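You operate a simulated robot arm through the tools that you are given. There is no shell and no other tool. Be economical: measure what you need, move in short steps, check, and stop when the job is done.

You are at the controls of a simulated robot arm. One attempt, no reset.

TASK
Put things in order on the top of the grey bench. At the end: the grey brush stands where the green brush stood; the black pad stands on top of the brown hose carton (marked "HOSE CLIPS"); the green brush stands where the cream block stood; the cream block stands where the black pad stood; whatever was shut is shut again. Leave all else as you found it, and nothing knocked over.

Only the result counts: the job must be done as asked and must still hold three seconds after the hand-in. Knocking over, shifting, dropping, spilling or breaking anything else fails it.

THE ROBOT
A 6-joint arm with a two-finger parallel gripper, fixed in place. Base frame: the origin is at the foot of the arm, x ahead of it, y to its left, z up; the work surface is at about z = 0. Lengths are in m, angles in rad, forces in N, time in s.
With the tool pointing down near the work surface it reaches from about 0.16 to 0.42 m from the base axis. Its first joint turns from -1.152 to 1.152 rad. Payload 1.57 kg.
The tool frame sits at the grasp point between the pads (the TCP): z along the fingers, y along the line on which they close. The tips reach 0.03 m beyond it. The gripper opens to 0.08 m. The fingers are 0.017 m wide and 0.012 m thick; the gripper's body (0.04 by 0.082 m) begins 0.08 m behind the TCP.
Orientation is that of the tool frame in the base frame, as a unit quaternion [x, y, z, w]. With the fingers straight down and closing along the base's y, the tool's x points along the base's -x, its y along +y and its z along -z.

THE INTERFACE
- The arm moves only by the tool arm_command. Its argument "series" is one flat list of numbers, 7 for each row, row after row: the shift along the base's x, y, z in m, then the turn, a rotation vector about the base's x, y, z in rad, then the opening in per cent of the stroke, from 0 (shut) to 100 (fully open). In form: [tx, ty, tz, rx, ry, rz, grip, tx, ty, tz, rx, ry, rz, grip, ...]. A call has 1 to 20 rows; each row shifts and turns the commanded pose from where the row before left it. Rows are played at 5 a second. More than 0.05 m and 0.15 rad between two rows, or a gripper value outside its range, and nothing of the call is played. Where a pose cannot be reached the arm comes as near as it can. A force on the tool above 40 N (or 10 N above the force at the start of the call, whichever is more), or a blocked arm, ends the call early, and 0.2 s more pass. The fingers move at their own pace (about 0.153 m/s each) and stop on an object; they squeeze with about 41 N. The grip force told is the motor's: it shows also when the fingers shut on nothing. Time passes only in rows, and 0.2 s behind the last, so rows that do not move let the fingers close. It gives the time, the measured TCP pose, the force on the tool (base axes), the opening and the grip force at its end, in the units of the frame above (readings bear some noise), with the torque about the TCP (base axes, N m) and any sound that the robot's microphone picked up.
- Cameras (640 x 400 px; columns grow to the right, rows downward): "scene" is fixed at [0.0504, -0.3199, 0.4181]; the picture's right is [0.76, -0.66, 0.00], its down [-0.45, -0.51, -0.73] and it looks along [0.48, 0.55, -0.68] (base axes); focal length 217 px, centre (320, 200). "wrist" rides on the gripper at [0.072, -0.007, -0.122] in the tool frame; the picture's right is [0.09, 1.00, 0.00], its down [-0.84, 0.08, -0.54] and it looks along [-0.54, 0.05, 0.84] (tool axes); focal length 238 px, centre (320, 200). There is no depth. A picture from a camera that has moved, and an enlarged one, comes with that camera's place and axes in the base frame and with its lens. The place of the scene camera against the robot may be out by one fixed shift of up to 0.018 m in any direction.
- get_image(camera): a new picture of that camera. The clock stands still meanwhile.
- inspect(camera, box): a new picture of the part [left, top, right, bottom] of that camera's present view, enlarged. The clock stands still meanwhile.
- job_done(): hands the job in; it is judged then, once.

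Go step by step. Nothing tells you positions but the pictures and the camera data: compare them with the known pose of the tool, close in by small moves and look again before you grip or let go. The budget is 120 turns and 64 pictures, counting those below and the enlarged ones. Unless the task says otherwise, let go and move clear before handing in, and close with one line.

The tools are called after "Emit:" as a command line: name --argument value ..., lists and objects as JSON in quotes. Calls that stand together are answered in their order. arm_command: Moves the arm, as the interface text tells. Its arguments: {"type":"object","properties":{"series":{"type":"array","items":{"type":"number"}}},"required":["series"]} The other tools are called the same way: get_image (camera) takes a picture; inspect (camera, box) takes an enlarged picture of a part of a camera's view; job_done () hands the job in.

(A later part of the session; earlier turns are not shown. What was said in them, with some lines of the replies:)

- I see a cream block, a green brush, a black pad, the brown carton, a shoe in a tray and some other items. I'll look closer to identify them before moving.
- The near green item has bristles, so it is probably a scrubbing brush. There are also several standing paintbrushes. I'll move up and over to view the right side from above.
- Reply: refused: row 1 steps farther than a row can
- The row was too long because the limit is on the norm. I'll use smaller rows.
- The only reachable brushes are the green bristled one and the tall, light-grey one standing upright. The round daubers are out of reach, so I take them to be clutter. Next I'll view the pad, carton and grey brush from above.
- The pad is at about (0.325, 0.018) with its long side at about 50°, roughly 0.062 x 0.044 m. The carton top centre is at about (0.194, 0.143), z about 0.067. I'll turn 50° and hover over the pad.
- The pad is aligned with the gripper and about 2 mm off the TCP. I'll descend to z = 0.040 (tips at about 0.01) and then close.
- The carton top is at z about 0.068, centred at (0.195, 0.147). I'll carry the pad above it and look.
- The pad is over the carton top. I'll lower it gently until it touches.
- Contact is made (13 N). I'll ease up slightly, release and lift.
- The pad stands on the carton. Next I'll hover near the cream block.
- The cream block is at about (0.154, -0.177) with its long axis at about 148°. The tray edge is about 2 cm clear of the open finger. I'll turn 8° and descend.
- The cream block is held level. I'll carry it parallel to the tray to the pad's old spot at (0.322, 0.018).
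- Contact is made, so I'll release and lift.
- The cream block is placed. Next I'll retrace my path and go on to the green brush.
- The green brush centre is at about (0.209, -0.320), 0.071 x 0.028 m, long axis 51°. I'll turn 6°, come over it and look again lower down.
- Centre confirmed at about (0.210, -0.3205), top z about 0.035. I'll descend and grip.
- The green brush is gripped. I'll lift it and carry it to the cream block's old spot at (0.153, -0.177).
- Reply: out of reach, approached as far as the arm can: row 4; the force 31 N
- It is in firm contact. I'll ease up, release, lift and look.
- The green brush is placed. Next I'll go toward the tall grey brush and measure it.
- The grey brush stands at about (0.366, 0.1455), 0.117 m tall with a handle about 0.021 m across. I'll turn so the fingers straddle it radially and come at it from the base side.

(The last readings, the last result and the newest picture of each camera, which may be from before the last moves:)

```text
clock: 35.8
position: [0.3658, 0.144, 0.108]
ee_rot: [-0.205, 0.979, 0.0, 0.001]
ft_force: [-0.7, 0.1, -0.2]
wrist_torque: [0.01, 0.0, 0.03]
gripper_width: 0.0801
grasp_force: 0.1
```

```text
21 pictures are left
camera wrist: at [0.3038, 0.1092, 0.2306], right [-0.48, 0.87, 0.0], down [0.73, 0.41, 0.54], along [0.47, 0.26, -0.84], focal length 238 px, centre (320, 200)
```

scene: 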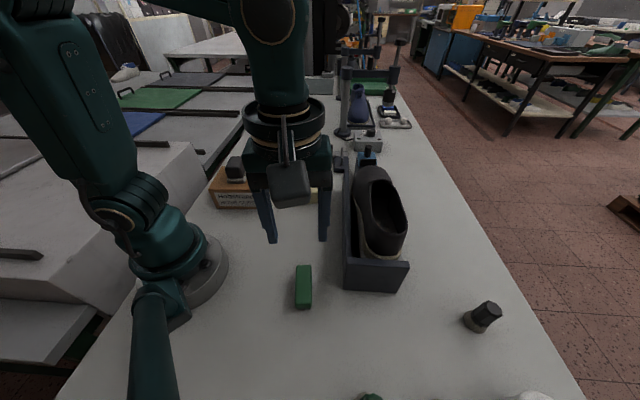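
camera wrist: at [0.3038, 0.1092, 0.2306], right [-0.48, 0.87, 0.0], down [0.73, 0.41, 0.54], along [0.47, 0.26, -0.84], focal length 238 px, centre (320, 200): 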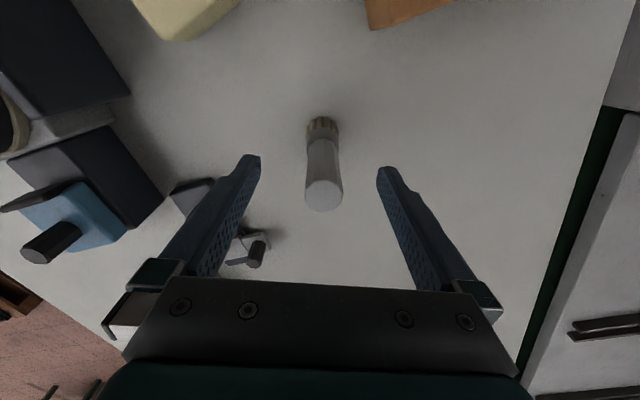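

The brush is centred between the fingers. I'll descend to z = 0.072 and close.

Emit:
arm_command --series '[-0.0005, 0.0005, -0.018, 0, 0, 0, 100, 0, 0, -0.018, 0, 0, 0, 100, 0, 0, 0, 0, 0, 0, 100, 0, 0, 0, 0, 0, 0, 0, 0, 0, 0, 0, 0, 0, 0, 0, 0, 0, 0, 0, 0, 0]'

Emit:
get_image --camera "wrist"

```text
clock: 37.2
position: [0.3652, 0.1445, 0.0727]
ee_rot: [-0.206, 0.979, 0.0, 0.001]
ft_force: [0.4, 0.8, -0.5]
wrist_torque: [-0.02, -0.02, 0.01]
gripper_width: 0.0252
grasp_force: 36.7
```

```text
20 pictures are left
camera wrist: at [0.3027, 0.1097, 0.1948], right [-0.48, 0.87, 0.0], down [0.73, 0.41, 0.54], along [0.47, 0.26, -0.84], focal length 238 px, centre (320, 200)
```

wrist: 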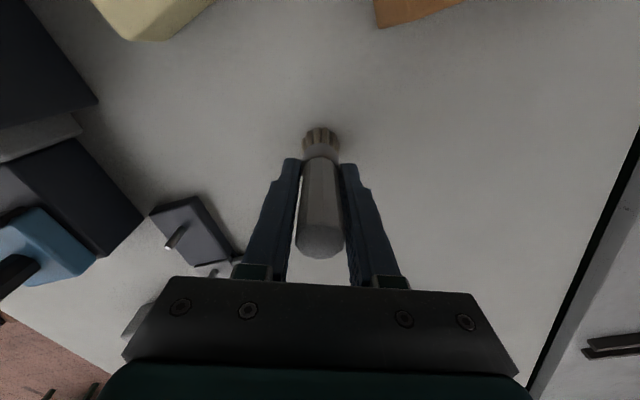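

Emit:
arm_command --series '[0, 0, 0.01, 0, 0, 0, 0, 0, 0, 0.02, 0, 0, 0, 0, 0, 0, 0.02, 0, 0, 0, 0, -0.02, -0.015, 0.02, 0, 0, 0, 0, -0.03, -0.02, 0.015, 0, 0, 0, 0]'

Emit:
get_image --camera "wrist"

Emit:
get_image --camera "scene"

```text
clock: 38.4
position: [0.3146, 0.1101, 0.1563]
ee_rot: [-0.206, 0.979, 0.001, 0.002]
ft_force: [0.0, 0.3, -1.3]
wrist_torque: [0.02, -0.01, -0.02]
gripper_width: 0.025
grasp_force: 36.7
```

```text
19 pictures are left
camera wrist: at [0.2521, 0.0749, 0.2795], right [-0.48, 0.87, 0.0], down [0.73, 0.41, 0.54], along [0.48, 0.26, -0.84], focal length 238 px, centre (320, 200)
```

wrist: 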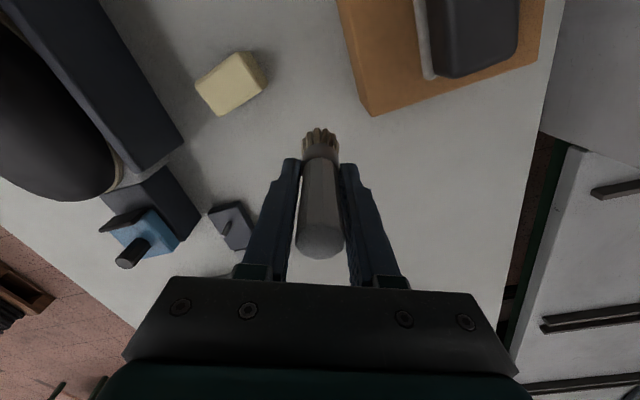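

```text
18 pictures are left
```

scene: 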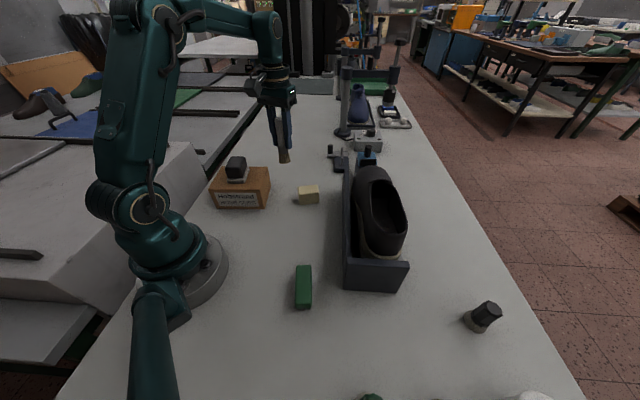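

The brush is held upright. I'll carry it around inside the tray to the green brush's old spot at (0.210, -0.3205).

Emit:
arm_command --series '[-0.015, -0.035, 0.007, 0, 0, 0, 0, -0.015, -0.035, 0.007, 0, 0, 0, 0, -0.015, -0.035, 0.007, 0, 0, 0, 0, -0.028, -0.032, 0, 0, 0, 0, 0, -0.028, -0.032, 0, 0, 0, 0, 0, -0.028, -0.032, 0, 0, 0, 0, 0, -0.015, -0.04, 0, 0, 0, 0, 0, -0.015, -0.04, 0, 0, 0, 0, 0, -0.001, -0.04, 0, 0, 0, 0, 0, -0.001, -0.04, 0, 0, 0, 0, 0, 0.018, -0.035, -0.01, 0, 0, 0, 0]'

Emit:
get_image --camera "wrist"

```text
clock: 40.8
position: [0.1726, -0.2867, 0.1693]
ee_rot: [-0.205, 0.979, 0.001, 0.0]
ft_force: [0.0, 0.6, 0.5]
wrist_torque: [0.02, 0.01, 0.03]
gripper_width: 0.0258
grasp_force: 37.0
```

```text
17 pictures are left
camera wrist: at [0.1096, -0.322, 0.2905], right [-0.48, 0.87, 0.0], down [0.73, 0.41, 0.54], along [0.47, 0.26, -0.84], focal length 238 px, centre (320, 200)
```

wrist: 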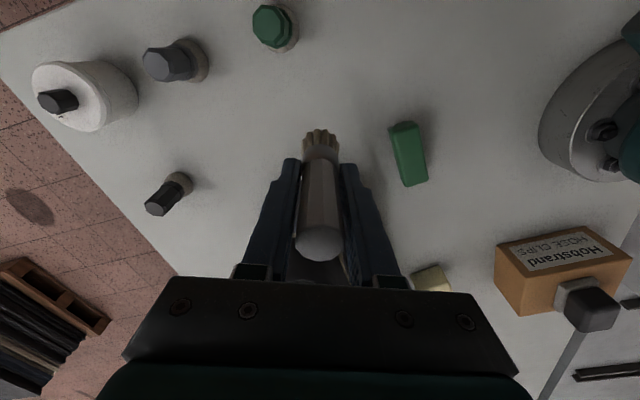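

Emit:
arm_command --series '[0.0125, -0.0113, -0.02, 0, 0, 0, 0, 0.0125, -0.0113, -0.025, 0, 0, 0, 0, 0.0124, -0.0112, -0.025, 0, 0, 0, 0, 0, 0, -0.018, 0, 0, 0, 0, 0, 0, 0, 0, 0, 0, 0]'

Emit:
get_image --camera "wrist"

Emit:
inspect --camera "scene" --box '[280, 230, 520, 400]'

```text
clock: 42.0
position: [0.2097, -0.3209, 0.0796]
ee_rot: [-0.205, 0.979, 0.0, 0.0]
ft_force: [0.5, 0.4, -0.3]
wrist_torque: [0.02, -0.02, -0.03]
gripper_width: 0.0251
grasp_force: 37.2
```

```text
16 pictures are left
camera wrist: at [0.1469, -0.3559, 0.2019], right [-0.48, 0.87, 0.0], down [0.73, 0.41, 0.54], along [0.48, 0.26, -0.84], focal length 238 px, centre (320, 200)
```

wrist: 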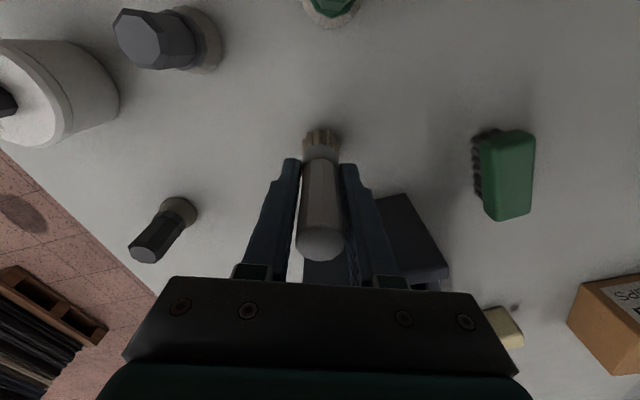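

```text
2.35 times, centred on (400, 315) of scene
camera zoom: at [0.0504, -0.3199, 0.4181], right [0.76, -0.66, 0.0], down [-0.45, -0.51, -0.73], along [0.48, 0.55, -0.68], focal length 512 px, centre (132, -71)
```

zoom: 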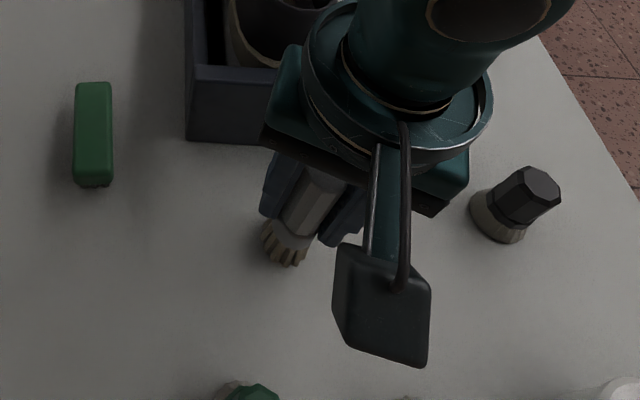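

Well placed. I'll lower in small steps to contact.

Emit:
arm_command --series '[0, 0, -0.004, 0, 0, 0, 0, 0, 0, -0.002, 0, 0, 0, 0, 0, 0, 0, 0, 0, 0, 0]'

```text
clock: 42.8
position: [0.2094, -0.3213, 0.0747]
ee_rot: [-0.206, 0.979, 0.0, 0.001]
ft_force: [0.0, -0.4, -0.1]
wrist_torque: [0.02, 0.0, 0.03]
gripper_width: 0.0254
grasp_force: 36.9
```

Emit:
arm_command --series '[0, 0, -0.001, 0, 0, 0, 0, 0, 0, -0.0007, 0, 0, 0, 0, 0, 0, 0, 0, 0, 0, 0]'

```text
clock: 43.6
position: [0.2102, -0.3202, 0.0719]
ee_rot: [-0.205, 0.979, 0.001, 0.001]
ft_force: [-0.2, -0.6, -0.8]
wrist_torque: [-0.02, -0.01, 0.02]
gripper_width: 0.0253
grasp_force: 37.1
```

Emit:
arm_command --series '[0, 0, -0.0006, 0, 0, 0, 0, 0, 0, 0, 0, 0, 0, 0]'

```text
clock: 44.2
position: [0.2102, -0.3202, 0.0722]
ee_rot: [-0.205, 0.979, 0.0, 0.001]
ft_force: [-1.2, 0.1, 5.7]
wrist_torque: [0.03, 0.0, -0.01]
gripper_width: 0.0254
grasp_force: 37.0
```

Light contact is made, so I'll release and check before moving.

Emit:
arm_command --series '[0, 0, 0, 0, 0, 0, 45, 0, 0, 0, 0, 0, 0, 70, 0, 0, 0, 0, 0, 0, 100, 0, 0, 0, 0, 0, 0, 100]'

Emit:
get_image --camera "wrist"

```text
clock: 45.2
position: [0.2094, -0.3205, 0.0705]
ee_rot: [-0.205, 0.979, 0.0, 0.0]
ft_force: [0.5, 0.3, 0.4]
wrist_torque: [0.01, -0.01, 0.02]
gripper_width: 0.0801
grasp_force: 0.1
```

```text
14 pictures are left
camera wrist: at [0.1472, -0.3553, 0.194], right [-0.48, 0.87, 0.0], down [0.73, 0.41, 0.54], along [0.48, 0.26, -0.84], focal length 238 px, centre (320, 200)
```

wrist: 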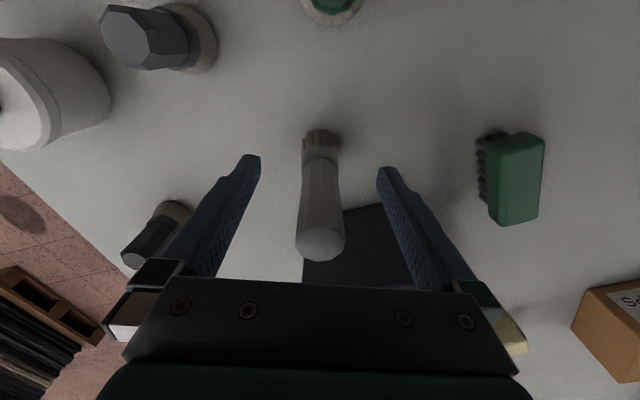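

It stands free. I'll rise straight up, check, then move inward.

Emit:
arm_command --series '[0, 0, 0.03, 0, 0, 0, 100, 0, 0, 0.03, 0, 0, 0, 100, 0, 0, 0.026, 0, 0, 0, 100]'

Emit:
get_image --camera "wrist"

```text
clock: 46.0
position: [0.2107, -0.3205, 0.1593]
ee_rot: [-0.205, 0.979, 0.001, 0.0]
ft_force: [0.5, -0.2, 0.3]
wrist_torque: [0.0, -0.02, -0.01]
gripper_width: 0.08
grasp_force: 0.0
```

```text
13 pictures are left
camera wrist: at [0.1475, -0.3555, 0.2806], right [-0.48, 0.87, 0.0], down [0.73, 0.41, 0.54], along [0.47, 0.26, -0.84], focal length 238 px, centre (320, 200)
```

wrist: 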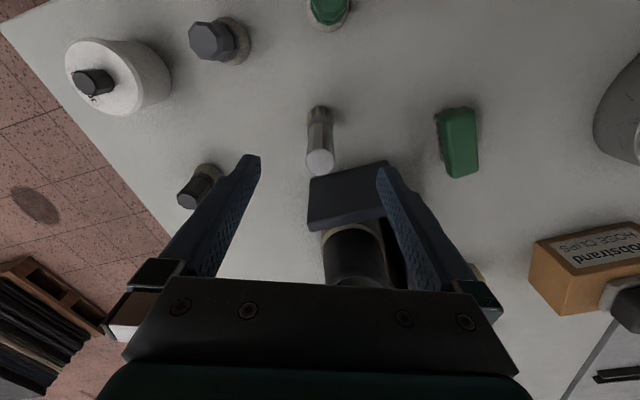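

Tips are above the brush. I'll move inward and up, then take a final scene view.

Emit:
arm_command --series '[-0.02, 0.025, 0.01, 0, 0, 0, 100, -0.015, 0.035, 0.02, 0, 0, 0, 100, -0.005, 0.04, 0.02, 0, 0, 0, 100, 0.01, 0.04, 0.02, 0, 0, 0, 100, 0.02, 0.04, 0, 0, 0, 0, 100, 0.02, 0.03, 0, 0, 0, 0, 100]'

Emit:
get_image --camera "scene"

Emit:
get_image --camera "wrist"

```text
clock: 47.4
position: [0.2195, -0.11, 0.2272]
ee_rot: [-0.205, 0.979, 0.0, 0.001]
ft_force: [-0.2, 0.1, -1.0]
wrist_torque: [-0.04, 0.0, -0.01]
gripper_width: 0.08
grasp_force: 0.0
```

```text
12 pictures are left
```

scene: 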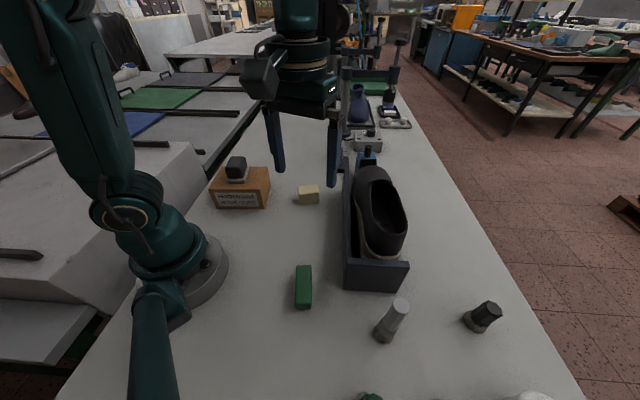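

```text
11 pictures are left
camera wrist: at [0.158, -0.1439, 0.3495], right [-0.48, 0.88, 0.0], down [0.73, 0.41, 0.54], along [0.48, 0.26, -0.84], focal length 238 px, centre (320, 200)
```

wrist: 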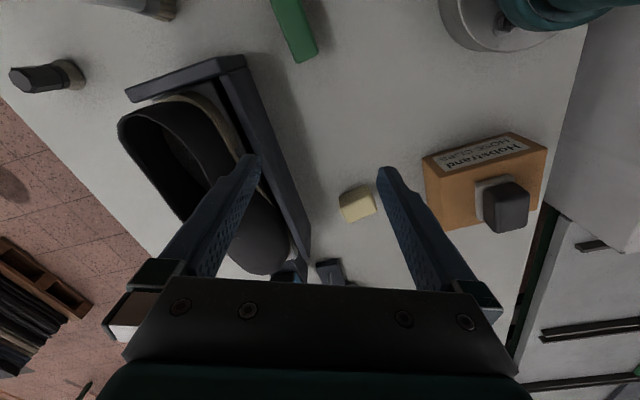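

All four items stand in their new places, and nothing else looks moved or knocked over. I'll hand in.

Emit:
job_done

```text
The job is handed in.
```

The job is handed in: the black pad is on the hose carton, the cream block is where the pad stood, the green brush is where the cream block stood, and the tall light-grey brush is where the green brush stood. I opened nothing, so nothing needed shutting.
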